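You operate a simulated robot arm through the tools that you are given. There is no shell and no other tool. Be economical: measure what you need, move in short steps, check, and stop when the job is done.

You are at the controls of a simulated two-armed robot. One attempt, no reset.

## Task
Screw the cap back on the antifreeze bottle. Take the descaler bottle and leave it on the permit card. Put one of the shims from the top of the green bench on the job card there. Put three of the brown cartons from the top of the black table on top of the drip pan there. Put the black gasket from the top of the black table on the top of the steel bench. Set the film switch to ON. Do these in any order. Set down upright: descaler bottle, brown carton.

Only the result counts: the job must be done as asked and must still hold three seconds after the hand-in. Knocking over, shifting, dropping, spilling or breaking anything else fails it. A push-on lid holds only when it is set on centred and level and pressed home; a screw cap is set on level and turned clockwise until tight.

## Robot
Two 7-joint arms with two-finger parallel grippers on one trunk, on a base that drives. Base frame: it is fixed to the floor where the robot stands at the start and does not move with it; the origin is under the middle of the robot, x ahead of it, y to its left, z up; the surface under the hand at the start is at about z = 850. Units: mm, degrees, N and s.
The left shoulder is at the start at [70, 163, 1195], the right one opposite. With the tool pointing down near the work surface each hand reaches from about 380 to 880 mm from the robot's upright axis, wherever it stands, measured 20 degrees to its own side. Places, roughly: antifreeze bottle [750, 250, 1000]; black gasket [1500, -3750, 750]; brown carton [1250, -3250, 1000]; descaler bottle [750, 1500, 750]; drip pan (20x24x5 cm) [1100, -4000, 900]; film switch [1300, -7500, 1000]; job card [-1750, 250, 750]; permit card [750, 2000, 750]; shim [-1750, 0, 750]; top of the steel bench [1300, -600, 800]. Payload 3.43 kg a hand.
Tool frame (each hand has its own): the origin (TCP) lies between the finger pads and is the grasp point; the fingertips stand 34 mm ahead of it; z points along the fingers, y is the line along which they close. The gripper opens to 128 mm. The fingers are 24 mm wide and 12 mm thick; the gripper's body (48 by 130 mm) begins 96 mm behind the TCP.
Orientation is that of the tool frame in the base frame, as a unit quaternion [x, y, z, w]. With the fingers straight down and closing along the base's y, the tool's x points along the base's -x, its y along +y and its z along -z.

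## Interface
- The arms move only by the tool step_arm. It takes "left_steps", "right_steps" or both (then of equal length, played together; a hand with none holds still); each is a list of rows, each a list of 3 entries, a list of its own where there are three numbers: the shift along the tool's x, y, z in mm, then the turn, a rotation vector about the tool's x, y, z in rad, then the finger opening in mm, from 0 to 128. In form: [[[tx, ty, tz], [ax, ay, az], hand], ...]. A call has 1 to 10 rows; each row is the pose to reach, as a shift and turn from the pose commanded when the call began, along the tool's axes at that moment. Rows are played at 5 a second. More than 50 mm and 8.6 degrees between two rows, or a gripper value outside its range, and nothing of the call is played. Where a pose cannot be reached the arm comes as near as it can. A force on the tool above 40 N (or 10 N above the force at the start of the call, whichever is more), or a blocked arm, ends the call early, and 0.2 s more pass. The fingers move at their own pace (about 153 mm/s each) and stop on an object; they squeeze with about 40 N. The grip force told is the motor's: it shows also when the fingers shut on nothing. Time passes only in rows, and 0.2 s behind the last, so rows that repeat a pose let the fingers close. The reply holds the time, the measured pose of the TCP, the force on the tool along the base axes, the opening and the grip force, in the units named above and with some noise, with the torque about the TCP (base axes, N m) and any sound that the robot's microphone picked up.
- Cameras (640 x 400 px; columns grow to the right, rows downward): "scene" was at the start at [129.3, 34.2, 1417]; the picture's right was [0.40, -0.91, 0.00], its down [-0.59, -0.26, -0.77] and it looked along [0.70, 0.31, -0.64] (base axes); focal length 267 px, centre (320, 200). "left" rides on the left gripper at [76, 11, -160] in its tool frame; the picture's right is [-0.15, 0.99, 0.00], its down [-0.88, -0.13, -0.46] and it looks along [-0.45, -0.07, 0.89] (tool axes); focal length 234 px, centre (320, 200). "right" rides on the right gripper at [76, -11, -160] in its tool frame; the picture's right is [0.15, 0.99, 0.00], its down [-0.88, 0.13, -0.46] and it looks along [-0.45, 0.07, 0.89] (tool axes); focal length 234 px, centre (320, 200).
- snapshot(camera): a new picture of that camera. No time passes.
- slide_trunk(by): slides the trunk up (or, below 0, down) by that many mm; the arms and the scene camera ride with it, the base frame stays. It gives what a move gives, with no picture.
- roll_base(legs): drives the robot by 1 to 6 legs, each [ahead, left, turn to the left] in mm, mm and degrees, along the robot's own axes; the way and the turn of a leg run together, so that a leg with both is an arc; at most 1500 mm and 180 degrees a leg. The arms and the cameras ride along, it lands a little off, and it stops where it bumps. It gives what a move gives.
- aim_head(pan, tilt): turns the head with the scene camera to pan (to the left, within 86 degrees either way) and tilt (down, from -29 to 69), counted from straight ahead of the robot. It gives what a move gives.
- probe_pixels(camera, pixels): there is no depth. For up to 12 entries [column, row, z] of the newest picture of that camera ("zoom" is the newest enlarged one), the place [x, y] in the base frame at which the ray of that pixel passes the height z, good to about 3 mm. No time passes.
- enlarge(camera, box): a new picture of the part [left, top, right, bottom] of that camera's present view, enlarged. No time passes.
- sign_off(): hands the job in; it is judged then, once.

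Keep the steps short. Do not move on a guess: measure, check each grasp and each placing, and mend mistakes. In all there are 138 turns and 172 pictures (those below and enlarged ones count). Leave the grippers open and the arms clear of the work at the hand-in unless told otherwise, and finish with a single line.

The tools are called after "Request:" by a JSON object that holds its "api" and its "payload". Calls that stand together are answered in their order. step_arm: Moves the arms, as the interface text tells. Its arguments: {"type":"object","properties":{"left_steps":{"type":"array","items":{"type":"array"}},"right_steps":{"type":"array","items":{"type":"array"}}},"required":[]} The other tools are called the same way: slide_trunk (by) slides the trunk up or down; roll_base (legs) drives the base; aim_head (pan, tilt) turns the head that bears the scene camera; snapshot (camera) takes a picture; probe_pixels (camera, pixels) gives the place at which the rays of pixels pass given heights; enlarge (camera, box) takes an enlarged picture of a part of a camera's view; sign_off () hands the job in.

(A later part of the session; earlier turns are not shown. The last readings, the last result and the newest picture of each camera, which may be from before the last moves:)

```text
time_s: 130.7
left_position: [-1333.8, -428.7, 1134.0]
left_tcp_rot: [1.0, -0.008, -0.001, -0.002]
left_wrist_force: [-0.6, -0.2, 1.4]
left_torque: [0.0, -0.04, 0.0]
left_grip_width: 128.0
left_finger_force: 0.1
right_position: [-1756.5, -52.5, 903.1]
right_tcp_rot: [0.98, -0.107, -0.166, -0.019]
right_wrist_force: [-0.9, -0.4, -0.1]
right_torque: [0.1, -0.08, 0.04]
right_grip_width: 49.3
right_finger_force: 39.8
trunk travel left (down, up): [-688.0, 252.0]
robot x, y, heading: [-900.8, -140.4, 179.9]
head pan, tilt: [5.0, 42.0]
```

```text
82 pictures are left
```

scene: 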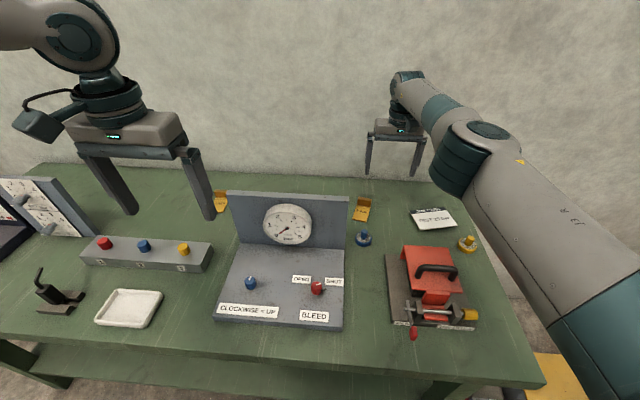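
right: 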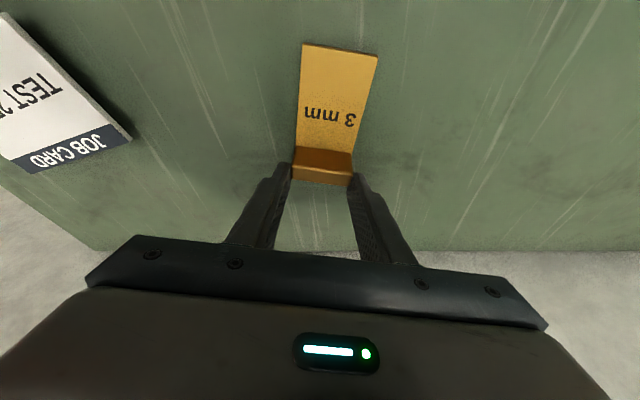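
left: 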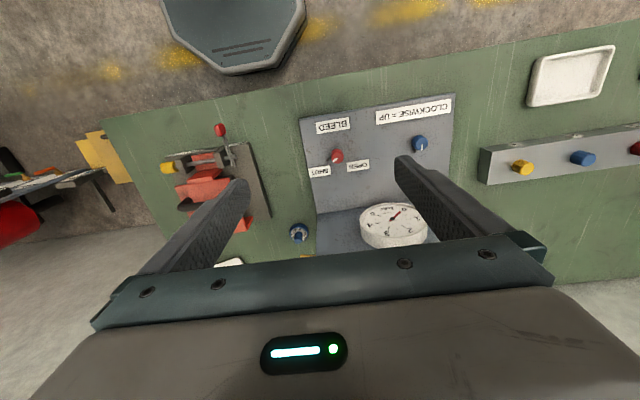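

Gripped (49 mm). Lift 60, drive right 222 and back 16 toward the job card, then yaw 26° to match the card.

Request:
{"api": "slide_trunk", "payload": {"by": 60}}

Request:
{"api": "roll_base", "payload": {"legs": [[-16, 0, 0], [0, -222, 0]]}}

Request:
{"api": "step_arm", "payload": {"right_steps": [[[0, 0, 0], [-0.039, 0, -0.107], 0], [[0, 0, 0], [-0.078, 0, -0.214], 0], [[0, 0, 0], [-0.116, 0, -0.32], 0], [[0, 0, 0], [-0.155, 0, -0.427], 0], [[0, 0, 0], [-0.155, 0, -0.427], 0]]}}

Request:
{"api": "snapshot", "payload": {"camera": "right"}}

Request:
{"api": "snapshot", "payload": {"camera": "scene"}}

```text
time_s: 131.7
left_position: [-1333.3, -428.2, 1194.6]
left_tcp_rot: [1.0, -0.007, -0.001, -0.003]
left_wrist_force: [-0.7, -0.2, 0.0]
left_torque: [0.0, -0.01, -0.02]
left_grip_width: 128.2
left_finger_force: 0.0
right_position: [-1758.5, -53.0, 962.1]
right_tcp_rot: [0.98, -0.108, -0.166, -0.019]
right_wrist_force: [0.3, 0.6, -1.6]
right_torque: [0.02, 0.05, 0.0]
right_grip_width: 49.4
right_finger_force: 39.9
trunk travel left (down, up): [-748.0, 192.0]
robot x, y, heading: [-901.8, -144.5, 179.9]
head pan, tilt: [5.0, 42.0]
```

```text
time_s: 133.7
left_position: [-1315.0, -212.7, 1194.1]
left_tcp_rot: [1.0, -0.006, -0.001, -0.003]
left_wrist_force: [0.1, 0.0, 0.4]
left_torque: [0.05, 0.01, -0.02]
left_grip_width: 128.2
left_finger_force: 0.1
right_position: [-1742.0, 161.5, 962.6]
right_tcp_rot: [0.98, -0.105, -0.167, -0.018]
right_wrist_force: [-0.1, -0.2, -1.9]
right_torque: [0.01, 0.0, -0.03]
right_grip_width: 49.3
right_finger_force: 39.8
trunk travel left (down, up): [-748.0, 192.0]
robot x, y, heading: [-882.7, 76.8, -179.8]
head pan, tilt: [5.0, 42.0]
```

```text
time_s: 134.9
left_position: [-1315.2, -212.6, 1194.4]
left_tcp_rot: [1.0, -0.007, 0.0, -0.002]
left_wrist_force: [-0.4, 0.3, 0.4]
left_torque: [-0.03, 0.02, 0.0]
left_grip_width: 127.9
left_finger_force: 0.0
right_position: [-1742.7, 162.6, 962.7]
right_tcp_rot: [0.979, 0.118, -0.165, 0.023]
right_wrist_force: [0.1, 0.1, -2.5]
right_torque: [-0.02, 0.03, -0.04]
right_grip_width: 49.6
right_finger_force: 40.4
trunk travel left (down, up): [-748.0, 192.0]
robot x, y, heading: [-885.6, 74.6, -180.1]
head pan, tilt: [5.0, 42.0]
```

```text
81 pictures are left
```

right: 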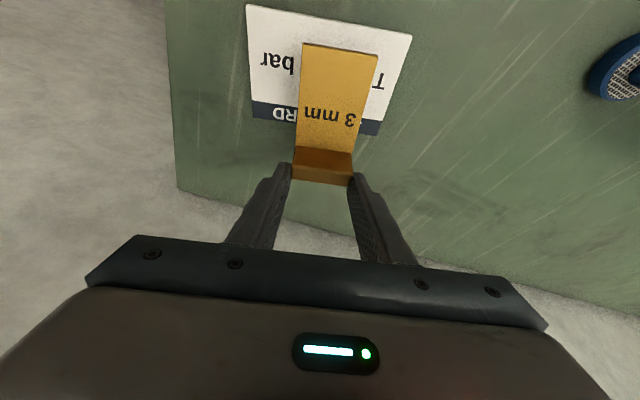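

```text
80 pictures are left
```

scene: 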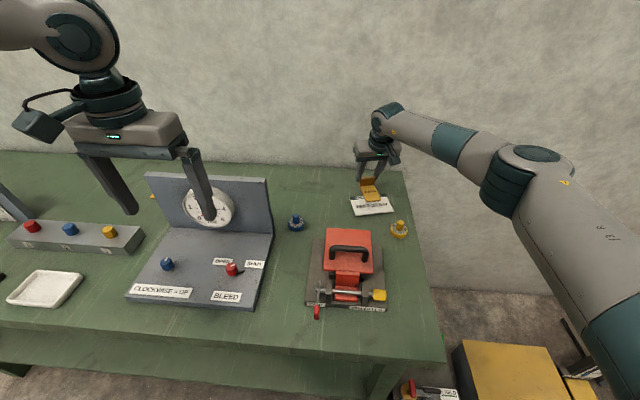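

Shim is above the card and aligned. Small 5 mm shift, then lower.

Request:
{"api": "step_arm", "payload": {"right_steps": [[[0, -5, 0], [0, 0, 0], 0], [[0, -5, 0], [0, 0, 0], 0]]}}

Request:
{"api": "slide_trunk", "payload": {"by": -46}}

Request:
{"api": "slide_trunk", "payload": {"by": -5}}

Request:
{"api": "snapshot", "payload": {"camera": "right"}}

```text
time_s: 135.5
left_position: [-1314.8, -213.3, 1194.8]
left_tcp_rot: [1.0, -0.006, 0.0, -0.002]
left_wrist_force: [-0.5, 0.4, 1.1]
left_torque: [0.0, 0.0, -0.02]
left_grip_width: 128.1
left_finger_force: 0.0
right_position: [-1743.9, 166.0, 962.7]
right_tcp_rot: [0.979, 0.117, -0.165, 0.022]
right_wrist_force: [-0.2, 0.5, -1.7]
right_torque: [0.01, 0.06, 0.0]
right_grip_width: 49.3
right_finger_force: 39.9
trunk travel left (down, up): [-748.0, 192.0]
robot x, y, heading: [-884.0, 77.8, -180.0]
head pan, tilt: [5.0, 42.0]
```

```text
time_s: 136.4
left_position: [-1315.3, -211.7, 1148.6]
left_tcp_rot: [1.0, -0.006, -0.001, -0.003]
left_wrist_force: [0.1, 0.2, -0.1]
left_torque: [0.0, -0.03, 0.01]
left_grip_width: 127.9
left_finger_force: 0.0
right_position: [-1742.7, 166.2, 919.6]
right_tcp_rot: [0.979, 0.117, -0.166, 0.022]
right_wrist_force: [2.6, 0.9, 10.9]
right_torque: [0.42, -0.66, 0.0]
right_grip_width: 49.5
right_finger_force: 40.0
trunk travel left (down, up): [-702.0, 238.0]
robot x, y, heading: [-883.3, 72.1, -180.0]
head pan, tilt: [5.0, 42.0]
```

```text
time_s: 136.9
left_position: [-1313.3, -212.7, 1145.5]
left_tcp_rot: [1.0, -0.006, -0.001, -0.002]
left_wrist_force: [1.3, 0.5, 0.2]
left_torque: [0.0, 0.02, -0.03]
left_grip_width: 128.0
left_finger_force: 0.1
right_position: [-1743.1, 165.7, 917.0]
right_tcp_rot: [0.978, 0.117, -0.17, 0.022]
right_wrist_force: [-5.6, 0.9, 28.8]
right_torque: [0.21, -0.29, 0.05]
right_grip_width: 49.5
right_finger_force: 40.2
trunk travel left (down, up): [-697.0, 243.0]
robot x, y, heading: [-884.4, 74.6, -179.8]
head pan, tilt: [5.0, 42.0]
```

```text
79 pictures are left
```

right: 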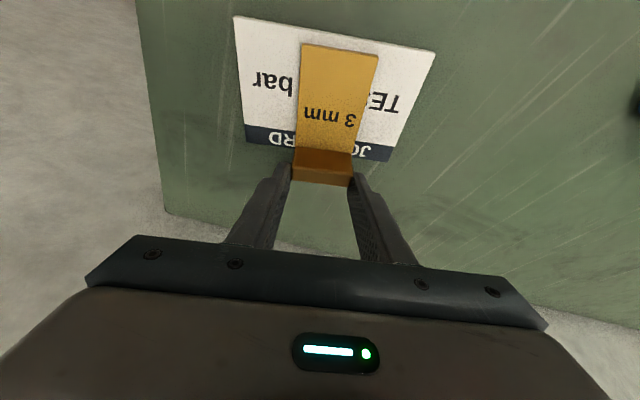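

The shim overhangs the card's far edge slightly. Lift, pull back 12 mm, lower again.

Request:
{"api": "slide_trunk", "payload": {"by": 18}}

Request:
{"api": "roll_base", "payload": {"legs": [[-12, 0, 0]]}}

Request:
{"api": "slide_trunk", "payload": {"by": -14}}

Request:
{"api": "snapshot", "payload": {"camera": "right"}}

```text
time_s: 137.6
left_position: [-1315.8, -211.8, 1161.9]
left_tcp_rot: [1.0, -0.006, -0.001, -0.002]
left_wrist_force: [-0.3, -0.8, 0.0]
left_torque: [-0.05, 0.03, 0.02]
left_grip_width: 128.0
left_finger_force: 0.0
right_position: [-1742.2, 166.0, 927.7]
right_tcp_rot: [0.979, 0.119, -0.164, 0.022]
right_wrist_force: [-0.5, -0.5, -0.8]
right_torque: [-0.01, 0.06, -0.03]
right_grip_width: 49.5
right_finger_force: 40.3
trunk travel left (down, up): [-715.0, 225.0]
robot x, y, heading: [-884.6, 70.9, -179.9]
head pan, tilt: [5.0, 42.0]
```

```text
time_s: 138.3
left_position: [-1307.0, -212.4, 1159.3]
left_tcp_rot: [1.0, -0.006, 0.002, -0.002]
left_wrist_force: [-0.4, 0.1, 0.9]
left_torque: [-0.02, -0.03, 0.02]
left_grip_width: 128.3
left_finger_force: 0.0
right_position: [-1735.1, 166.1, 925.4]
right_tcp_rot: [0.979, 0.117, -0.163, 0.022]
right_wrist_force: [0.4, 0.1, -2.0]
right_torque: [-0.04, 0.02, 0.0]
right_grip_width: 49.2
right_finger_force: 39.6
trunk travel left (down, up): [-715.0, 225.0]
robot x, y, heading: [-872.4, 73.9, -179.9]
head pan, tilt: [5.0, 42.0]
```

```text
time_s: 138.9
left_position: [-1303.0, -214.0, 1147.9]
left_tcp_rot: [1.0, -0.006, -0.001, -0.002]
left_wrist_force: [0.0, -0.5, 0.5]
left_torque: [-0.01, 0.02, -0.01]
left_grip_width: 128.1
left_finger_force: 0.0
right_position: [-1730.8, 166.5, 917.7]
right_tcp_rot: [0.979, 0.118, -0.166, 0.022]
right_wrist_force: [-4.0, 0.5, 10.4]
right_torque: [0.07, 0.1, 0.05]
right_grip_width: 49.8
right_finger_force: 40.4
trunk travel left (down, up): [-701.0, 239.0]
robot x, y, heading: [-875.1, 72.0, -180.0]
head pan, tilt: [5.0, 42.0]
```

```text
78 pictures are left
```

right: 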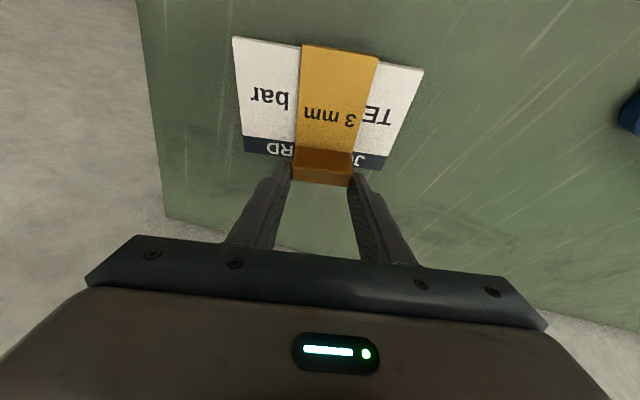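

Shim now lies on the card. Release and lift.

Request:
{"api": "step_arm", "payload": {"right_steps": [[[0, 0, 0], [0, 0, 0], 70], [[0, 0, 0], [0, 0, 0], 100], [[0, 0, 0], [0, 0, 0], 100]]}}

Request:
{"api": "slide_trunk", "payload": {"by": 150}}

Request:
{"api": "snapshot", "payload": {"camera": "right"}}

```text
time_s: 139.8
left_position: [-1304.1, -213.9, 1147.3]
left_tcp_rot: [1.0, -0.006, 0.0, -0.002]
left_wrist_force: [-0.5, -0.2, 0.7]
left_torque: [-0.01, 0.03, 0.03]
left_grip_width: 127.9
left_finger_force: 0.1
right_position: [-1731.5, 166.9, 914.8]
right_tcp_rot: [0.979, 0.117, -0.165, 0.023]
right_wrist_force: [0.9, -0.1, 0.7]
right_torque: [-0.01, 0.01, 0.0]
right_grip_width: 100.1
right_finger_force: 0.0
trunk travel left (down, up): [-701.0, 239.0]
robot x, y, heading: [-871.0, 77.5, -179.9]
head pan, tilt: [5.0, 42.0]
```

```text
time_s: 141.5
left_position: [-1303.3, -212.4, 1297.2]
left_tcp_rot: [1.0, -0.006, -0.001, -0.003]
left_wrist_force: [1.0, 0.1, -0.3]
left_torque: [-0.01, 0.0, -0.01]
left_grip_width: 128.0
left_finger_force: 0.1
right_position: [-1731.5, 166.6, 1065.6]
right_tcp_rot: [0.979, 0.116, -0.166, 0.022]
right_wrist_force: [0.2, -0.4, 0.5]
right_torque: [0.01, -0.01, 0.02]
right_grip_width: 99.9
right_finger_force: 0.0
trunk travel left (down, up): [-851.0, 89.0]
robot x, y, heading: [-871.4, 76.0, -180.1]
head pan, tilt: [5.0, 42.0]
```

```text
77 pictures are left
```

right: 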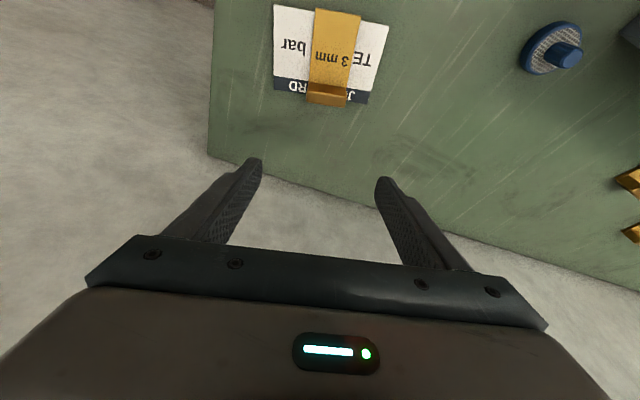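

The shim rests on the job card. Back away, fold the right arm, and turn around toward the black table side.

Request:
{"api": "roll_base", "payload": {"legs": [[-420, 0, 0]]}}

Request:
{"api": "step_arm", "payload": {"right_steps": [[[36.7, -0.8, -19.8], [0.004, 0.035, 0.022], 128], [[73.3, -1.5, -39.5], [0.008, 0.07, 0.045], 128], [[110, -2.2, -59.3], [0.012, 0.104, 0.067], 128], [[146.7, -3, -79], [0.016, 0.139, 0.09], 128], [[183.3, -3.8, -98.8], [0.02, 0.174, 0.112], 128], [[220, -4.5, -118.6], [0.024, 0.209, 0.135], 128], [[256.7, -5.2, -138.3], [0.028, 0.244, 0.157], 128], [[293.4, -6, -158], [0.032, 0.278, 0.18], 128], [[330, -6.8, -177.8], [0.036, 0.313, 0.202], 128], [[366.7, -7.5, -197.6], [0.04, 0.348, 0.225], 128]]}}

Request:
{"api": "aim_head", "payload": {"pan": 70, "tilt": 20}}

Request:
{"api": "snapshot", "payload": {"camera": "scene"}}

```text
time_s: 144.1
left_position: [-887.8, -212.3, 1295.6]
left_tcp_rot: [1.0, -0.006, 0.001, -0.003]
left_wrist_force: [0.2, -0.3, 0.0]
left_torque: [-0.01, -0.02, -0.03]
left_grip_width: 127.9
left_finger_force: 0.1
right_position: [-1315.4, 167.5, 1064.0]
right_tcp_rot: [0.979, 0.117, -0.164, 0.023]
right_wrist_force: [0.7, -0.5, -0.2]
right_torque: [-0.01, -0.01, 0.01]
right_grip_width: 99.9
right_finger_force: 0.0
trunk travel left (down, up): [-851.0, 89.0]
robot x, y, heading: [-452.7, 72.0, -179.9]
head pan, tilt: [5.0, 42.0]
```

```text
time_s: 146.3
left_position: [-884.9, -211.0, 1297.8]
left_tcp_rot: [1.0, -0.006, -0.001, -0.001]
left_wrist_force: [-0.2, -0.4, 0.0]
left_torque: [-0.03, 0.0, 0.02]
left_grip_width: 128.1
left_finger_force: 0.1
right_position: [-915.0, 275.5, 1131.0]
right_tcp_rot: [1.0, 0.006, 0.007, 0.0]
right_wrist_force: [0.2, -0.3, 1.1]
right_torque: [0.03, 0.04, -0.02]
right_grip_width: 127.8
right_finger_force: 0.1
trunk travel left (down, up): [-851.0, 89.0]
robot x, y, heading: [-455.4, 70.8, -179.7]
head pan, tilt: [5.0, 42.0]
```

```text
time_s: 147.6
left_position: [-885.8, -211.2, 1297.0]
left_tcp_rot: [1.0, -0.006, -0.001, -0.003]
left_wrist_force: [-0.6, 0.3, -0.4]
left_torque: [-0.01, 0.03, 0.0]
left_grip_width: 127.9
left_finger_force: 0.1
right_position: [-917.2, 273.6, 1130.7]
right_tcp_rot: [1.0, 0.006, 0.007, 0.001]
right_wrist_force: [0.6, -0.5, -0.7]
right_torque: [0.03, 0.04, 0.01]
right_grip_width: 128.0
right_finger_force: 0.2
trunk travel left (down, up): [-851.0, 89.0]
robot x, y, heading: [-455.4, 74.8, -180.0]
head pan, tilt: [70.0, 20.0]
```

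```text
76 pictures are left
```

scene: 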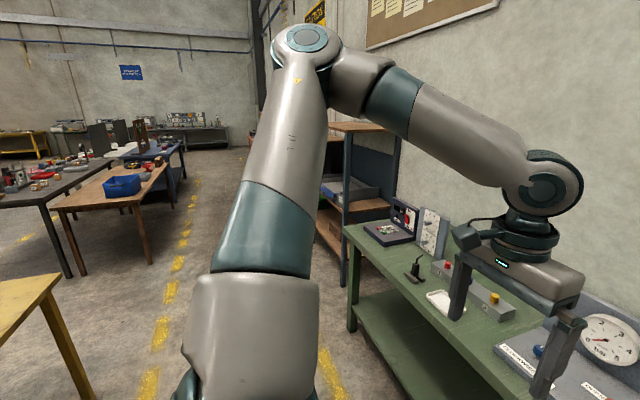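

Turn left 90° to face down the aisle and look.

Request:
{"api": "roll_base", "payload": {"legs": [[0, 0, 90]]}}

Request:
{"api": "aim_head", "payload": {"pan": 15, "tilt": 22}}

Request:
{"api": "snapshot", "payload": {"camera": "scene"}}

```text
time_s: 151.8
left_position: [-183.7, -366.3, 1297.7]
left_tcp_rot: [0.724, 0.69, -0.002, -0.001]
left_wrist_force: [0.9, 0.4, 0.2]
left_torque: [0.01, 0.01, -0.05]
left_grip_width: 127.9
left_finger_force: 0.0
right_position: [-669.9, -380.0, 1131.3]
right_tcp_rot: [0.715, 0.699, 0.007, -0.004]
right_wrist_force: [0.3, 0.2, -0.8]
right_torque: [0.0, -0.01, -0.02]
right_grip_width: 128.0
right_finger_force: 0.0
trunk travel left (down, up): [-851.0, 89.0]
robot x, y, heading: [-454.6, 73.0, -91.7]
head pan, tilt: [70.0, 20.0]
```

```text
time_s: 153.0
left_position: [-183.6, -365.7, 1297.5]
left_tcp_rot: [0.723, 0.691, -0.003, -0.001]
left_wrist_force: [0.3, 0.3, -0.4]
left_torque: [-0.01, 0.0, 0.01]
left_grip_width: 128.0
left_finger_force: 0.1
right_position: [-670.7, -379.3, 1131.4]
right_tcp_rot: [0.715, 0.699, 0.006, -0.005]
right_wrist_force: [0.3, -0.3, -0.2]
right_torque: [-0.04, 0.03, -0.01]
right_grip_width: 127.7
right_finger_force: 0.0
trunk travel left (down, up): [-851.0, 89.0]
robot x, y, heading: [-453.5, 77.8, -91.7]
head pan, tilt: [15.0, 22.0]
```

```text
75 pictures are left
```

scene: 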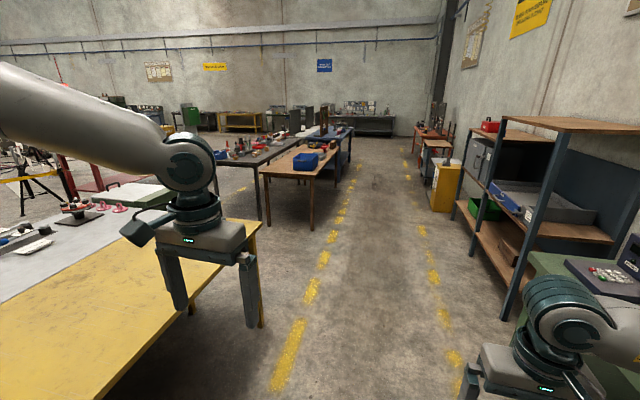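

Request:
{"api": "probe_pixels", "payload": {"camera": "scene", "pixels": [[338, 205, 0], [268, 230, 0], [318, 236, 0], [262, 222, 0], [358, 158, 0], [510, 318, 0], [435, 205, 0], [412, 160, 0]]}}

Request:
{"api": "enlarge", "payload": {"camera": "scene", "box": [190, 90, 370, 240]}}

```text
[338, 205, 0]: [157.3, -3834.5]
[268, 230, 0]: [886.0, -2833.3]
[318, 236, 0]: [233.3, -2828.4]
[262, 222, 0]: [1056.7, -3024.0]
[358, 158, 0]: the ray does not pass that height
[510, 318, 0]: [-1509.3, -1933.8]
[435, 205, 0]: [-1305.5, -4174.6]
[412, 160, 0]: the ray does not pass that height
```

```text
2.67 times, centred on (280, 165) of scene
```

zoom: 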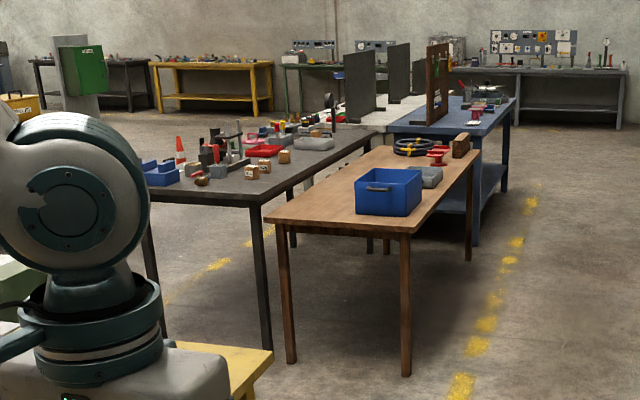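

The black table is behind the wooden one. I'll drive down the aisle to y≈−1900 and look toward +x.

Request:
{"api": "roll_base", "payload": {"legs": [[1000, 0, 1.7], [950, 0, 0], [0, 0, 90]]}}

Request:
{"api": "aim_head", "payload": {"pan": 0, "tilt": 25}}

Request:
{"api": "snapshot", "payload": {"camera": "scene"}}

```text
time_s: 166.6
left_position: [-8.3, -1613.6, 1297.1]
left_tcp_rot: [0.013, 1.0, -0.003, 0.001]
left_wrist_force: [0.1, -1.1, -0.1]
left_torque: [-0.02, 0.04, -0.03]
left_grip_width: 127.8
left_finger_force: 0.1
right_position: [15.9, -2100.4, 1131.4]
right_tcp_rot: [0.001, 1.0, 0.001, -0.009]
right_wrist_force: [-1.1, 0.0, 0.4]
right_torque: [0.01, 0.01, 0.0]
right_grip_width: 128.0
right_finger_force: 0.0
trunk travel left (down, up): [-851.0, 89.0]
robot x, y, heading: [-443.9, -1893.7, -0.3]
head pan, tilt: [15.0, 22.0]
```

```text
time_s: 167.4
left_position: [-8.3, -1612.0, 1297.4]
left_tcp_rot: [0.013, 1.0, -0.002, 0.001]
left_wrist_force: [0.4, 1.3, 0.3]
left_torque: [-0.04, -0.01, -0.01]
left_grip_width: 128.1
left_finger_force: 0.0
right_position: [15.6, -2098.3, 1130.6]
right_tcp_rot: [0.001, 1.0, 0.0, -0.008]
right_wrist_force: [-0.1, -0.7, 0.8]
right_torque: [0.03, 0.0, 0.02]
right_grip_width: 128.1
right_finger_force: 0.0
trunk travel left (down, up): [-851.0, 89.0]
robot x, y, heading: [-443.7, -1896.4, -0.4]
head pan, tilt: [0.0, 25.0]
```

```text
73 pictures are left
```

scene: 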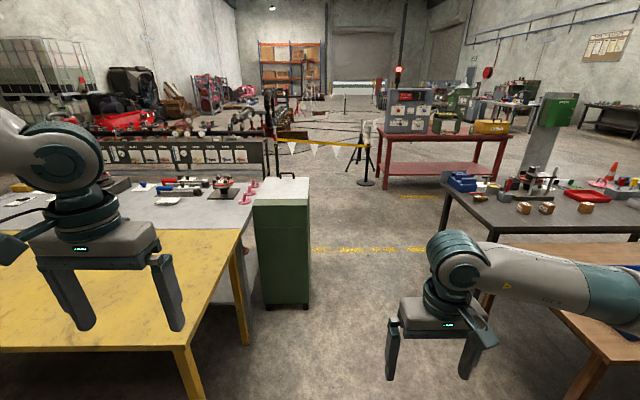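

Request:
{"api": "probe_pixels", "payload": {"camera": "scene", "pixels": [[308, 308, 0], [240, 345, 0], [200, 400, 0], [378, 208, 0], [378, 190, 0], [445, 225, 0], [478, 300, 0], [447, 192, 850], [440, 186, 850], [490, 205, 850], [250, 310, 0]]}}

Request:
{"api": "enlarge", "payload": {"camera": "scene", "box": [420, 130, 640, 290]}}

```text
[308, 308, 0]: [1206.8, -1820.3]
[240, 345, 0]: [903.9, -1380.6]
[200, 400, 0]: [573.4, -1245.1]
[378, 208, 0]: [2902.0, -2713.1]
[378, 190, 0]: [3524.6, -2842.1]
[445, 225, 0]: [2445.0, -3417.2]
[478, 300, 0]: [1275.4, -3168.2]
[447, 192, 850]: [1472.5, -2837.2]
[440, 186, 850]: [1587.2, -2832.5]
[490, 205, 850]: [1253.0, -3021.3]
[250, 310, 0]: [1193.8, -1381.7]
```

```text
2.50 times, centred on (530, 210) of scene
```

zoom: 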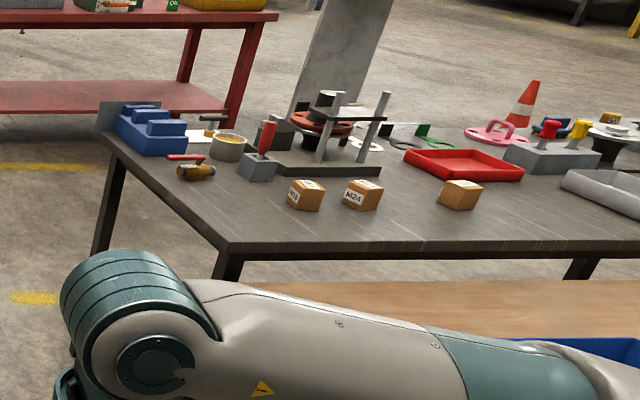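

Drive in the lane between: right 430, then ahead about 1900, and look down the aisle.

Request:
{"api": "roll_base", "payload": {"legs": [[0, -430, 0.4], [1500, 0, 0], [450, 0, 0], [0, 0, -90]]}}

Request:
{"api": "aim_head", "payload": {"pan": 0, "tilt": 28}}

Request:
{"api": "snapshot", "payload": {"camera": "scene"}}

```text
time_s: 183.2
left_position: [1860.7, -2705.3, 1297.5]
left_tcp_rot: [0.693, 0.721, -0.003, -0.002]
left_wrist_force: [-0.5, -0.1, -0.8]
left_torque: [0.06, 0.01, 0.0]
left_grip_width: 127.9
left_finger_force: 0.1
right_position: [1376.5, -2762.2, 1131.8]
right_tcp_rot: [0.683, 0.731, 0.006, -0.004]
right_wrist_force: [0.3, 0.1, -0.2]
right_torque: [0.02, 0.02, 0.03]
right_grip_width: 128.1
right_finger_force: 0.1
trunk travel left (down, up): [-851.0, 89.0]
robot x, y, heading: [1548.9, -2287.8, -86.5]
head pan, tilt: [0.0, 25.0]
```

```text
time_s: 183.9
left_position: [1860.2, -2704.4, 1297.4]
left_tcp_rot: [0.692, 0.722, -0.003, -0.001]
left_wrist_force: [-0.5, 0.2, 0.4]
left_torque: [-0.01, -0.03, 0.0]
left_grip_width: 128.1
left_finger_force: 0.1
right_position: [1376.5, -2762.0, 1130.6]
right_tcp_rot: [0.683, 0.73, 0.006, -0.005]
right_wrist_force: [0.6, -1.0, -1.1]
right_torque: [0.02, 0.03, 0.02]
right_grip_width: 128.0
right_finger_force: 0.0
trunk travel left (down, up): [-851.0, 89.0]
robot x, y, heading: [1551.7, -2295.3, -86.9]
head pan, tilt: [0.0, 28.0]
```

```text
71 pictures are left
```

scene: 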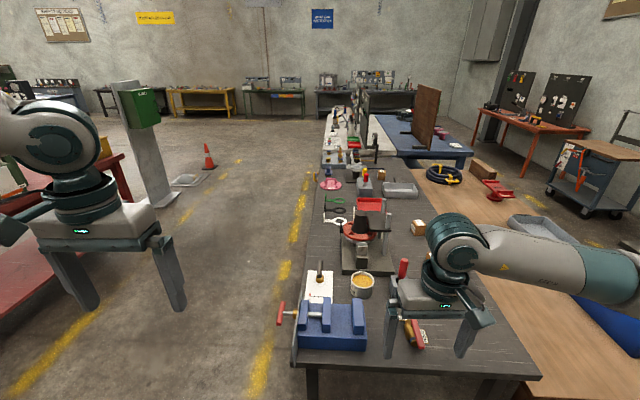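

Request:
{"api": "probe_pixels", "payload": {"camera": "scene", "pixels": [[160, 207, 0], [178, 205, 0], [205, 168, 0], [185, 182, 0], [0, 390, 0], [130, 230, 0], [298, 352, 850], [317, 190, 850], [535, 375, 850], [417, 232, 850], [368, 204, 850]]}}

Request:
{"api": "enlarge", "payload": {"camera": "scene", "box": [290, 120, 450, 250]}}

```text
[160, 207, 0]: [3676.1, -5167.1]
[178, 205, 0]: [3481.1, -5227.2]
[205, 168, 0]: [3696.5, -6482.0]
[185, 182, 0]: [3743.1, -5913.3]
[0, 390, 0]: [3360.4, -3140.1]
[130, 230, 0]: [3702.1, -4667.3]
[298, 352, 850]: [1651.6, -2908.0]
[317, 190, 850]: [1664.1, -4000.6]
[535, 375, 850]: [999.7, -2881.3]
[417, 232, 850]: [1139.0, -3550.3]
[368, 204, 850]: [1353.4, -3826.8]
```

```text
3.08 times, centred on (370, 185) of scene
```

zoom: 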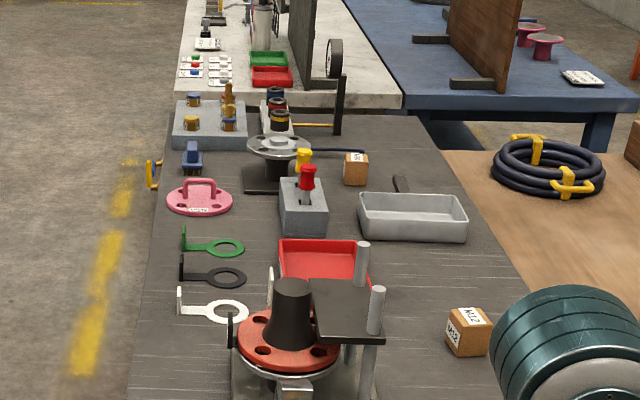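

The aisle beside the black table is clear. Drive around to its +x side, facing −x, near y≈−3400.

Request:
{"api": "roll_base", "payload": {"legs": [[0, 620, -3], [1100, 0, 0], [0, 0, -90]]}}

Request:
{"api": "aim_head", "payload": {"pan": 0, "tilt": 40}}

Request:
{"api": "snapshot", "payload": {"camera": "scene"}}

```text
time_s: 196.4
left_position: [1749.8, -3641.7, 1296.7]
left_tcp_rot: [1.0, -0.007, -0.001, -0.003]
left_wrist_force: [0.2, -0.3, -0.1]
left_torque: [-0.03, 0.03, 0.02]
left_grip_width: 127.9
left_finger_force: 0.0
right_position: [1720.8, -3157.5, 1129.9]
right_tcp_rot: [1.0, 0.006, 0.008, 0.001]
right_wrist_force: [-0.3, -0.5, 0.1]
right_torque: [-0.02, -0.01, 0.03]
right_grip_width: 127.9
right_finger_force: 0.0
trunk travel left (down, up): [-851.0, 89.0]
robot x, y, heading: [2180.7, -3358.8, -179.8]
head pan, tilt: [0.0, 28.0]
```

```text
time_s: 197.1
left_position: [1750.9, -3642.7, 1296.7]
left_tcp_rot: [1.0, -0.006, 0.0, -0.002]
left_wrist_force: [-0.5, -0.3, -0.2]
left_torque: [-0.02, -0.02, -0.04]
left_grip_width: 127.9
left_finger_force: 0.0
right_position: [1719.5, -3156.2, 1131.2]
right_tcp_rot: [1.0, 0.006, 0.007, 0.001]
right_wrist_force: [-0.3, -0.6, -0.5]
right_torque: [0.01, 0.02, -0.04]
right_grip_width: 128.0
right_finger_force: 0.1
trunk travel left (down, up): [-851.0, 89.0]
robot x, y, heading: [2186.2, -3353.7, -179.6]
head pan, tilt: [0.0, 40.0]
```

```text
69 pictures are left
```

scene: 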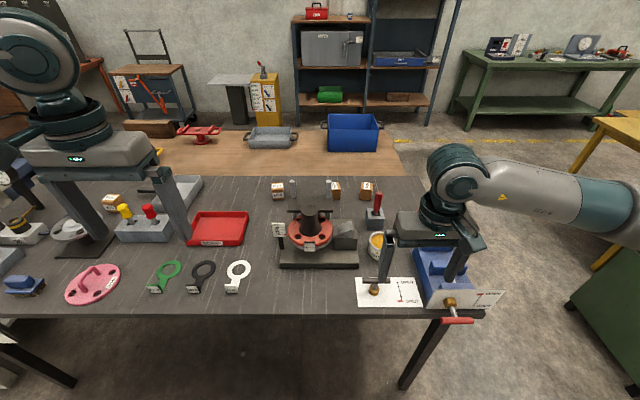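

Request:
{"api": "enlarge", "payload": {"camera": "scene", "box": [90, 165, 260, 300]}}

Request:
{"api": "enlarge", "payload": {"camera": "scene", "box": [250, 160, 400, 280]}}

Request:
{"api": "snapshot", "payload": {"camera": "right"}}

Request:
{"api": "snapshot", "payload": {"camera": "left"}}

```text
2.96 times, centred on (175, 232) of scene
```

zoom: 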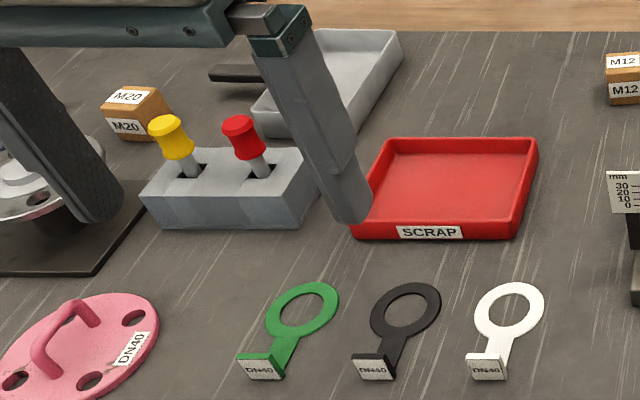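

```text
3.33 times, centred on (325, 220) of scene
```

zoom: 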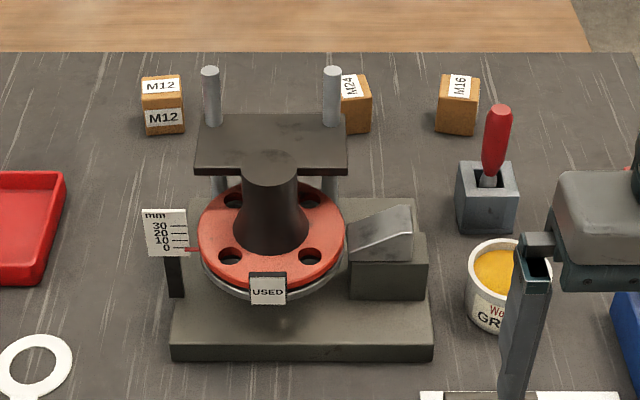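

```text
66 pictures are left
```

right: 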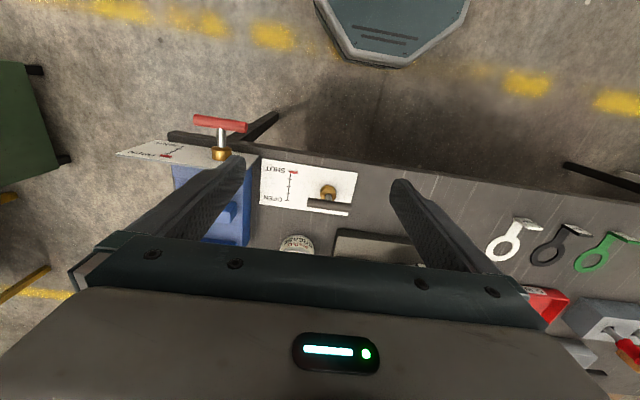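

```text
65 pictures are left
```

left: 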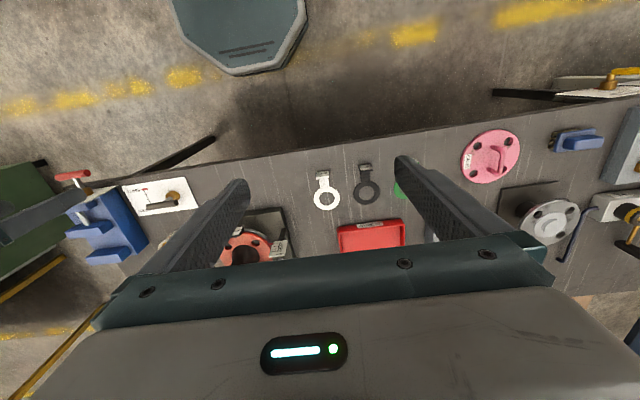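

Grey tray is the drip pan; red is SCRAP. There are four cartons: M12, M24, M16, M20. Check base height and table height by triangulation.

Request:
{"api": "probe_pixels", "payload": {"camera": "left", "pixels": [[230, 73, 0], [230, 73, 200], [230, 73, 400], [282, 66, 0], [282, 66, 200], [282, 66, 400], [325, 198, 800], [325, 198, 850], [325, 198, 900], [366, 189, 850], [365, 172, 870]]}}

Request:
{"api": "probe_pixels", "payload": {"camera": "right", "pixels": [[350, 60, 0], [350, 60, 200], [350, 60, 400], [402, 67, 0], [402, 67, 200], [402, 67, 400], [506, 246, 800], [506, 246, 850], [506, 246, 900], [547, 249, 850]]}}

Request:
{"api": "probe_pixels", "payload": {"camera": "scene", "pixels": [[238, 271, 800], [238, 271, 850], [238, 271, 900]]}}

```text
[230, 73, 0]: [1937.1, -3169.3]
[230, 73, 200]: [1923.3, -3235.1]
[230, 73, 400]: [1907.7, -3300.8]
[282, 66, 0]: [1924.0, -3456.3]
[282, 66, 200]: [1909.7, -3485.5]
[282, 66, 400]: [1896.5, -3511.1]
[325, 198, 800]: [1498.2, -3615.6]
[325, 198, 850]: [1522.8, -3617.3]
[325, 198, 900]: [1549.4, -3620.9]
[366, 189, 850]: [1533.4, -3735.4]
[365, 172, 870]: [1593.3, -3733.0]
```

```text
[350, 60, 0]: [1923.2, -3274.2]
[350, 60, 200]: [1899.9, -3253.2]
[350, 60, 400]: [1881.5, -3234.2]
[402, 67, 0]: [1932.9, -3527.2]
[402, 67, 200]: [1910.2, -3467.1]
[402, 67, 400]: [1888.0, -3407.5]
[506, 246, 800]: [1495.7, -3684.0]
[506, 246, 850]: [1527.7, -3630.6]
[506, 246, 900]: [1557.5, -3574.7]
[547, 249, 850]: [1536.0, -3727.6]
```

```text
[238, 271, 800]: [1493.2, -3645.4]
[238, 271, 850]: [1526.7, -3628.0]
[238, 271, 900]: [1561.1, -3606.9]
```

Table z≈857, base is only about 200 high, so it can pass under this open table a bit. Drive ahead 270.

Request:
{"api": "roll_base", "payload": {"legs": [[270, 0, 0]]}}

Request:
{"api": "aim_head", "payload": {"pan": 0, "tilt": 50}}

Request:
{"api": "snapshot", "payload": {"camera": "scene"}}

Request:
{"api": "snapshot", "payload": {"camera": "right"}}

Request:
{"api": "snapshot", "payload": {"camera": "left"}}

```text
time_s: 199.0
left_position: [1491.2, -3645.0, 1297.6]
left_tcp_rot: [1.0, -0.004, -0.001, -0.003]
left_wrist_force: [0.4, -0.1, -0.1]
left_torque: [0.01, 0.01, 0.02]
left_grip_width: 127.8
left_finger_force: 0.1
right_position: [1458.3, -3159.0, 1131.4]
right_tcp_rot: [1.0, 0.009, 0.006, 0.001]
right_wrist_force: [-0.3, -0.1, 0.4]
right_torque: [0.01, -0.04, -0.02]
right_grip_width: 128.0
right_finger_force: 0.0
trunk travel left (down, up): [-851.0, 89.0]
robot x, y, heading: [1918.4, -3353.4, -179.3]
head pan, tilt: [0.0, 40.0]
```

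```text
time_s: 199.7
left_position: [1487.7, -3644.6, 1297.1]
left_tcp_rot: [1.0, -0.004, 0.0, -0.002]
left_wrist_force: [-1.4, -0.2, -0.2]
left_torque: [0.0, 0.02, 0.04]
left_grip_width: 127.9
left_finger_force: 0.1
right_position: [1455.3, -3159.5, 1130.6]
right_tcp_rot: [1.0, 0.009, 0.008, 0.0]
right_wrist_force: [-0.2, 0.2, -0.7]
right_torque: [-0.02, 0.0, 0.0]
right_grip_width: 128.1
right_finger_force: 0.1
trunk travel left (down, up): [-851.0, 89.0]
robot x, y, heading: [1917.7, -3360.4, -179.3]
head pan, tilt: [0.0, 50.0]
```

```text
64 pictures are left
```

scene: 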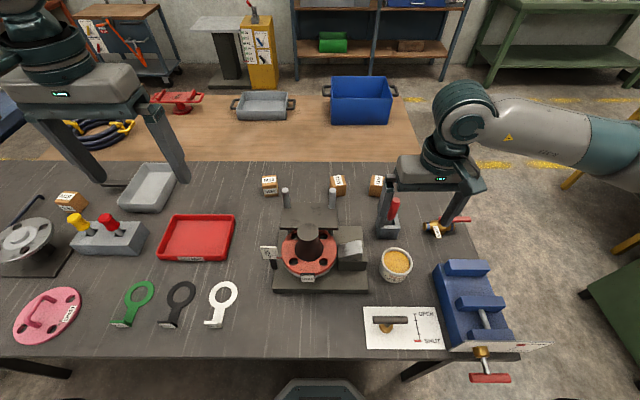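

```text
63 pictures are left
```

right: 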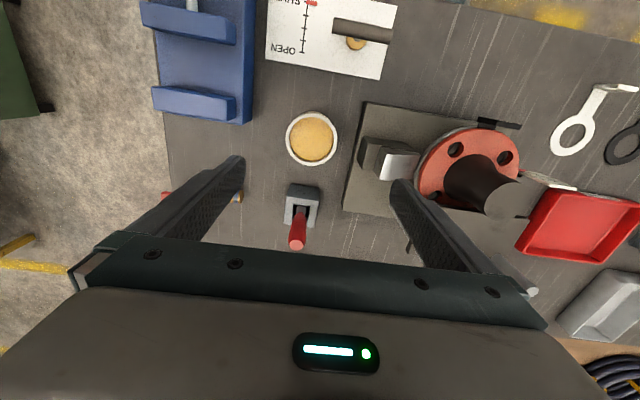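

```text
62 pictures are left
```

left: 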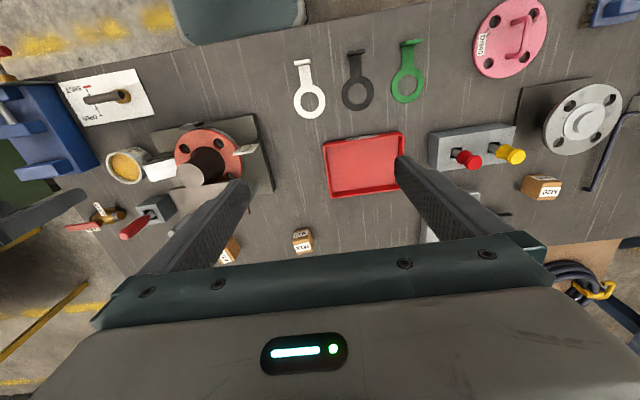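

Request:
{"api": "enlarge", "payload": {"camera": "scene", "box": [255, 165, 395, 215]}}

Request:
{"api": "probe_pixels", "payload": {"camera": "scene", "pixels": [[118, 205, 857], [168, 211, 857], [178, 166, 900], [135, 164, 900], [120, 192, 905], [170, 197, 905], [57, 206, 857], [80, 211, 857], [71, 192, 915], [300, 250, 1000], [285, 210, 1000], [330, 190, 1050]]}}

Request:
{"api": "probe_pixels", "payload": {"camera": "left", "pixels": [[303, 249, 915], [303, 249, 900], [292, 233, 857], [313, 231, 857], [525, 176, 857], [563, 181, 857], [541, 194, 915]]}}

```text
4.57 times, centred on (325, 190) of scene
```

zoom: 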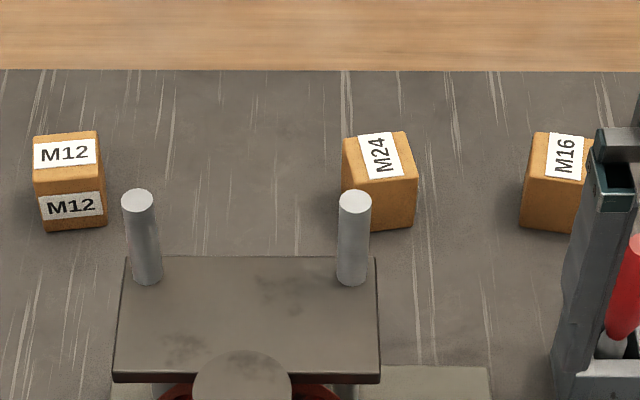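

```text
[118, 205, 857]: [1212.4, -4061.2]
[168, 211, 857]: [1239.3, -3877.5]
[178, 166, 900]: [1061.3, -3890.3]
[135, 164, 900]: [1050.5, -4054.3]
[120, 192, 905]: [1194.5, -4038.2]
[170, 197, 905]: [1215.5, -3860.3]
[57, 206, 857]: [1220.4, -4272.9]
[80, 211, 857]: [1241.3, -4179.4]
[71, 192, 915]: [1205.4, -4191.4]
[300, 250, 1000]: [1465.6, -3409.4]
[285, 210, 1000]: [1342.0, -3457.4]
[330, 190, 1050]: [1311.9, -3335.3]
```

```text
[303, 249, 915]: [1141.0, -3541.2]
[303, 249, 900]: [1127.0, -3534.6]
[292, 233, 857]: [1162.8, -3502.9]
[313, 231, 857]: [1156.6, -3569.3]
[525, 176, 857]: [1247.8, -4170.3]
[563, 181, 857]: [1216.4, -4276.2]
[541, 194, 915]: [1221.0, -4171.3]
```

Request:
{"api": "probe_pixels", "payload": {"camera": "zoom", "pixels": [[46, 232, 857], [107, 228, 857], [33, 137, 917], [98, 131, 917], [36, 183, 917], [102, 178, 917], [352, 230, 857], [410, 226, 857], [343, 143, 917], [404, 132, 917], [350, 183, 917], [417, 176, 917]]}}

Request:
{"api": "probe_pixels", "payload": {"camera": "scene", "pixels": [[371, 194, 857], [372, 177, 915], [384, 177, 915]]}}

```text
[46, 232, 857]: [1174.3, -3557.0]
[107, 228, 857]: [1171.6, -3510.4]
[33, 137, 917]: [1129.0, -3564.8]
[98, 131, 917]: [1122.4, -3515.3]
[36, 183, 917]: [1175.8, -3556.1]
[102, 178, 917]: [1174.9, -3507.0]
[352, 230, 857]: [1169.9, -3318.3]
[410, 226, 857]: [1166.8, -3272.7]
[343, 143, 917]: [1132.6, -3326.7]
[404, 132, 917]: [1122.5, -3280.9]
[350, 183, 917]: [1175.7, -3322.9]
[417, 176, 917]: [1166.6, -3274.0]
```

```text
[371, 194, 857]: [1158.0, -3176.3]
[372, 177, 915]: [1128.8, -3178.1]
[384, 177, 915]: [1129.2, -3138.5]
```

Cartons: M12 (1150,−3536), M24 (1148,−3299), M20 ≈(1215,−4215), tops ≈917. Pan centre ≈(1140,−3965). Raise the trunk, then drive left 300 so the right arm faces M12.

Request:
{"api": "slide_trunk", "payload": {"by": 85}}

Request:
{"api": "roll_base", "payload": {"legs": [[0, 290, -0.7]]}}

Request:
{"api": "step_arm", "payload": {"right_steps": [[[-45, 0, 0], [0, 0, 0], 128], [[-90, 0, 0], [0, 0, 0], 128], [[-130, 0, 20], [0, 0, 0], 128], [[-170, 0, 45], [0, 0, 0], 128], [[-205, 0, 75], [0, 0, 0], 128], [[-240, 0, 105], [0, 0, 0], 128], [[-270, 0, 140], [0, 0, 0], 128], [[-295, 0, 175], [0, 0, 0], 128], [[-305, 0, 205], [0, 0, 0], 128]]}}

Request:
{"api": "snapshot", "payload": {"camera": "right"}}

```text
time_s: 200.9
left_position: [1488.9, -3645.7, 1382.0]
left_tcp_rot: [1.0, -0.004, -0.001, -0.002]
left_wrist_force: [0.2, 0.1, 0.3]
left_torque: [0.02, 0.01, 0.02]
left_grip_width: 128.0
left_finger_force: 0.1
right_position: [1456.1, -3159.5, 1215.0]
right_tcp_rot: [1.0, 0.009, 0.007, 0.0]
right_wrist_force: [0.7, 0.2, -0.6]
right_torque: [0.07, 0.01, -0.03]
right_grip_width: 128.2
right_finger_force: 0.0
trunk travel left (down, up): [-936.0, 4.0]
robot x, y, heading: [1914.8, -3354.0, -179.5]
head pan, tilt: [0.0, 50.0]
```

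```text
time_s: 202.9
left_position: [1487.5, -3923.4, 1382.0]
left_tcp_rot: [1.0, -0.009, -0.001, 0.0]
left_wrist_force: [0.1, 0.9, 0.6]
left_torque: [-0.02, -0.02, 0.0]
left_grip_width: 127.8
left_finger_force: 0.0
right_position: [1458.5, -3438.0, 1215.6]
right_tcp_rot: [1.0, 0.003, 0.007, 0.002]
right_wrist_force: [0.8, 0.1, 0.0]
right_torque: [-0.02, 0.03, 0.0]
right_grip_width: 127.9
right_finger_force: 0.1
trunk travel left (down, up): [-936.0, 4.0]
robot x, y, heading: [1914.7, -3644.5, 179.9]
head pan, tilt: [0.0, 50.0]
```

```text
time_s: 204.9
left_position: [1486.0, -3926.5, 1381.5]
left_tcp_rot: [1.0, -0.008, -0.002, -0.002]
left_wrist_force: [0.4, -0.3, -0.5]
left_torque: [-0.02, -0.03, 0.05]
left_grip_width: 128.1
left_finger_force: 0.1
right_position: [1155.2, -3440.7, 1006.1]
right_tcp_rot: [1.0, 0.003, 0.008, 0.001]
right_wrist_force: [0.1, 0.2, -1.1]
right_torque: [0.01, -0.03, -0.03]
right_grip_width: 127.8
right_finger_force: 0.1
trunk travel left (down, up): [-936.0, 4.0]
robot x, y, heading: [1920.1, -3644.3, 180.0]
head pan, tilt: [0.0, 50.0]
```

```text
60 pictures are left
```

right: 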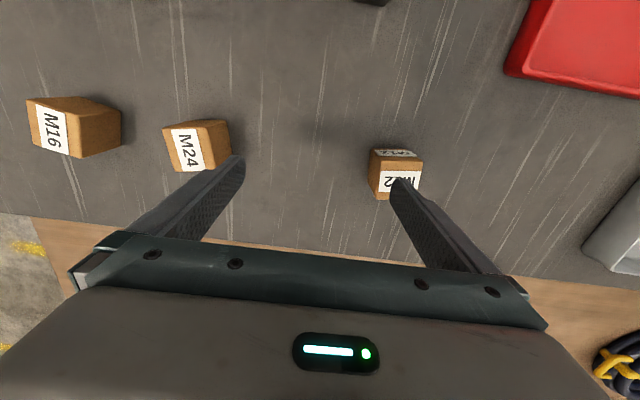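

Request:
{"api": "probe_pixels", "payload": {"camera": "right", "pixels": [[378, 171, 917], [422, 169, 917], [376, 198, 917], [370, 149, 857], [418, 153, 857], [168, 133, 917], [200, 124, 917], [186, 172, 917], [214, 163, 917]]}}

```text
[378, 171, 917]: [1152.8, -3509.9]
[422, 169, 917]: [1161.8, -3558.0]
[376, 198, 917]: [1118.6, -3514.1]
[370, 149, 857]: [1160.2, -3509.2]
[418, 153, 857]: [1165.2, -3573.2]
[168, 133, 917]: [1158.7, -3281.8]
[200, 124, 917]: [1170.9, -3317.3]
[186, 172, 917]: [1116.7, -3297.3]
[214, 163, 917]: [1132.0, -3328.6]
```

M12 centre ≈(1145,−3534). Move over, descend to z≈925 and close.

Request:
{"api": "step_arm", "payload": {"right_steps": [[[-4, 46, 0], [0, 0, 0], 128], [[-10, 93, 0], [0, 0, 0], 128], [[-10, 93, 40], [0, 0, 0], 128], [[-10, 93, 80], [0, 0, 0], 128], [[-10, 93, 80], [0, 0, 0], 60], [[-10, 93, 80], [0, 0, 0], 0], [[-10, 93, 80], [0, 0, 0], 0], [[-10, 93, 80], [0, 0, 0], 0]]}}

Request:
{"api": "snapshot", "payload": {"camera": "right"}}

```text
time_s: 206.7
left_position: [1485.9, -3926.7, 1381.5]
left_tcp_rot: [1.0, -0.009, -0.001, -0.002]
left_wrist_force: [0.4, -0.1, -0.2]
left_torque: [0.05, 0.0, -0.01]
left_grip_width: 127.9
left_finger_force: 0.1
right_position: [1156.4, -3535.6, 927.8]
right_tcp_rot: [1.0, 0.003, 0.007, 0.001]
right_wrist_force: [-0.9, -0.6, 2.5]
right_torque: [0.03, 0.06, 0.06]
right_grip_width: 51.7
right_finger_force: 40.3
right hand out of reach, approached as far as the arm can: row 4, 5, 6, 7, 8
trunk travel left (down, up): [-936.0, 4.0]
robot x, y, heading: [1920.6, -3641.3, 179.9]
head pan, tilt: [0.0, 50.0]
```

```text
59 pictures are left
```

right: 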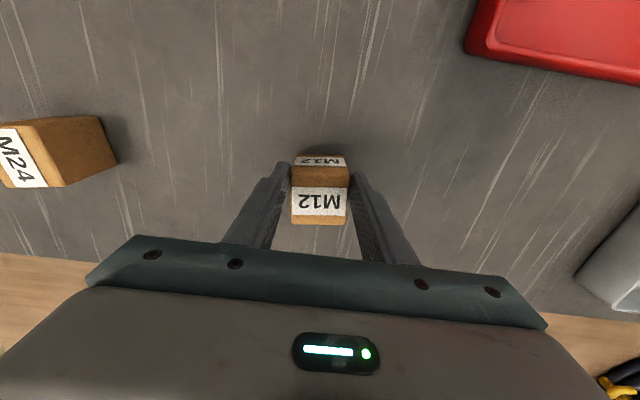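

M12 gripped. Lift 200 with the arm, drive left 427, and lower the trunk for better reach.

Request:
{"api": "step_arm", "payload": {"right_steps": [[[0, 0, -35], [0, 0, 0], 0], [[0, 0, -70], [0, 0, 0], 0], [[0, 0, -105], [0, 0, 0], 0], [[0, 0, -140], [0, 0, 0], 0], [[0, 0, -170], [0, 0, 0], 0], [[0, 0, -200], [0, 0, 0], 0]]}}

Request:
{"api": "roll_base", "payload": {"legs": [[0, 427, 0]]}}

Request:
{"api": "slide_trunk", "payload": {"by": -120}}

Request:
{"api": "snapshot", "payload": {"camera": "right"}}

Request:
{"api": "snapshot", "payload": {"camera": "scene"}}

```text
time_s: 208.1
left_position: [1487.0, -3927.4, 1381.7]
left_tcp_rot: [1.0, -0.009, -0.001, -0.002]
left_wrist_force: [0.1, 0.5, -0.4]
left_torque: [-0.01, 0.03, 0.03]
left_grip_width: 128.0
left_finger_force: 0.0
right_position: [1152.3, -3538.3, 1129.3]
right_tcp_rot: [1.0, 0.005, 0.008, 0.0]
right_wrist_force: [0.7, -0.9, -2.7]
right_torque: [0.04, -0.05, 0.02]
right_grip_width: 51.6
right_finger_force: 40.4
trunk travel left (down, up): [-936.0, 4.0]
robot x, y, heading: [1918.8, -3641.1, 179.8]
head pan, tilt: [0.0, 50.0]
```

```text
time_s: 210.7
left_position: [1483.1, -4344.7, 1383.0]
left_tcp_rot: [1.0, -0.011, -0.001, -0.001]
left_wrist_force: [-0.3, 1.0, 0.0]
left_torque: [-0.03, 0.01, 0.03]
left_grip_width: 128.2
left_finger_force: 0.1
right_position: [1150.0, -3953.1, 1129.6]
right_tcp_rot: [1.0, 0.001, 0.008, 0.002]
right_wrist_force: [-0.3, 0.0, -2.8]
right_torque: [-0.01, -0.09, 0.0]
right_grip_width: 51.4
right_finger_force: 39.6
trunk travel left (down, up): [-936.0, 4.0]
robot x, y, heading: [1919.7, -4062.2, 179.5]
head pan, tilt: [0.0, 50.0]
```

```text
time_s: 212.2
left_position: [1483.2, -4346.5, 1261.3]
left_tcp_rot: [1.0, -0.012, -0.001, -0.001]
left_wrist_force: [0.1, 0.2, -0.1]
left_torque: [0.0, 0.05, -0.02]
left_grip_width: 128.0
left_finger_force: 0.0
right_position: [1149.6, -3954.3, 1009.8]
right_tcp_rot: [1.0, 0.001, 0.008, 0.001]
right_wrist_force: [-0.1, -0.9, -3.1]
right_torque: [0.01, -0.01, 0.0]
right_grip_width: 51.4
right_finger_force: 40.4
trunk travel left (down, up): [-816.0, 124.0]
robot x, y, heading: [1912.3, -4064.7, 179.5]
head pan, tilt: [0.0, 50.0]
```

```text
58 pictures are left
```

right: 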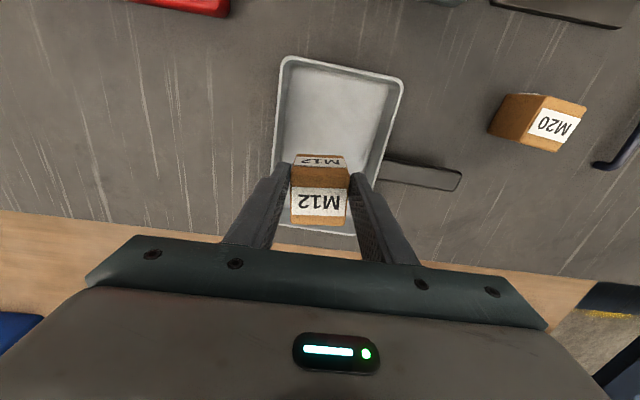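

```text
57 pictures are left
```

scene: 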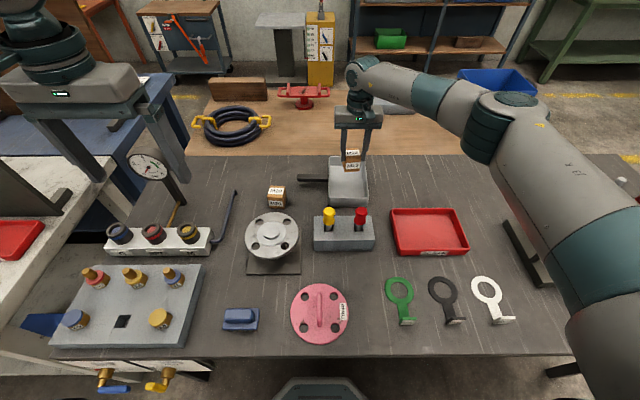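

Request:
{"api": "probe_pixels", "payload": {"camera": "right", "pixels": [[286, 57, 907], [403, 80, 907], [273, 165, 907], [384, 155, 907], [356, 236, 907], [290, 66, 860], [395, 86, 860], [548, 96, 917], [587, 107, 917], [554, 152, 917], [526, 142, 917]]}}

Request:
{"api": "probe_pixels", "payload": {"camera": "scene", "pixels": [[328, 206, 857], [370, 205, 857], [330, 158, 907], [369, 160, 907], [330, 195, 907], [368, 195, 907]]}}

```text
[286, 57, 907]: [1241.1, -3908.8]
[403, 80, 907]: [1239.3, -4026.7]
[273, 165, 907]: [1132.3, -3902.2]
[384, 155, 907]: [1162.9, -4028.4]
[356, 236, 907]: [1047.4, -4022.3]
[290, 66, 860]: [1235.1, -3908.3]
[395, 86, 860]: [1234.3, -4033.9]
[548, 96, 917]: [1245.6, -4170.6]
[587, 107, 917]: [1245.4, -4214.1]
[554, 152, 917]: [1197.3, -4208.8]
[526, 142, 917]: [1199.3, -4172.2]
```

```text
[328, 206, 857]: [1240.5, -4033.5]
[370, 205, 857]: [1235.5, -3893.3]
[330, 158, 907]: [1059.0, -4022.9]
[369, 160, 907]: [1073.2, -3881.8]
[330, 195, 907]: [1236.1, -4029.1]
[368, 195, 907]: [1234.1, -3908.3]
```

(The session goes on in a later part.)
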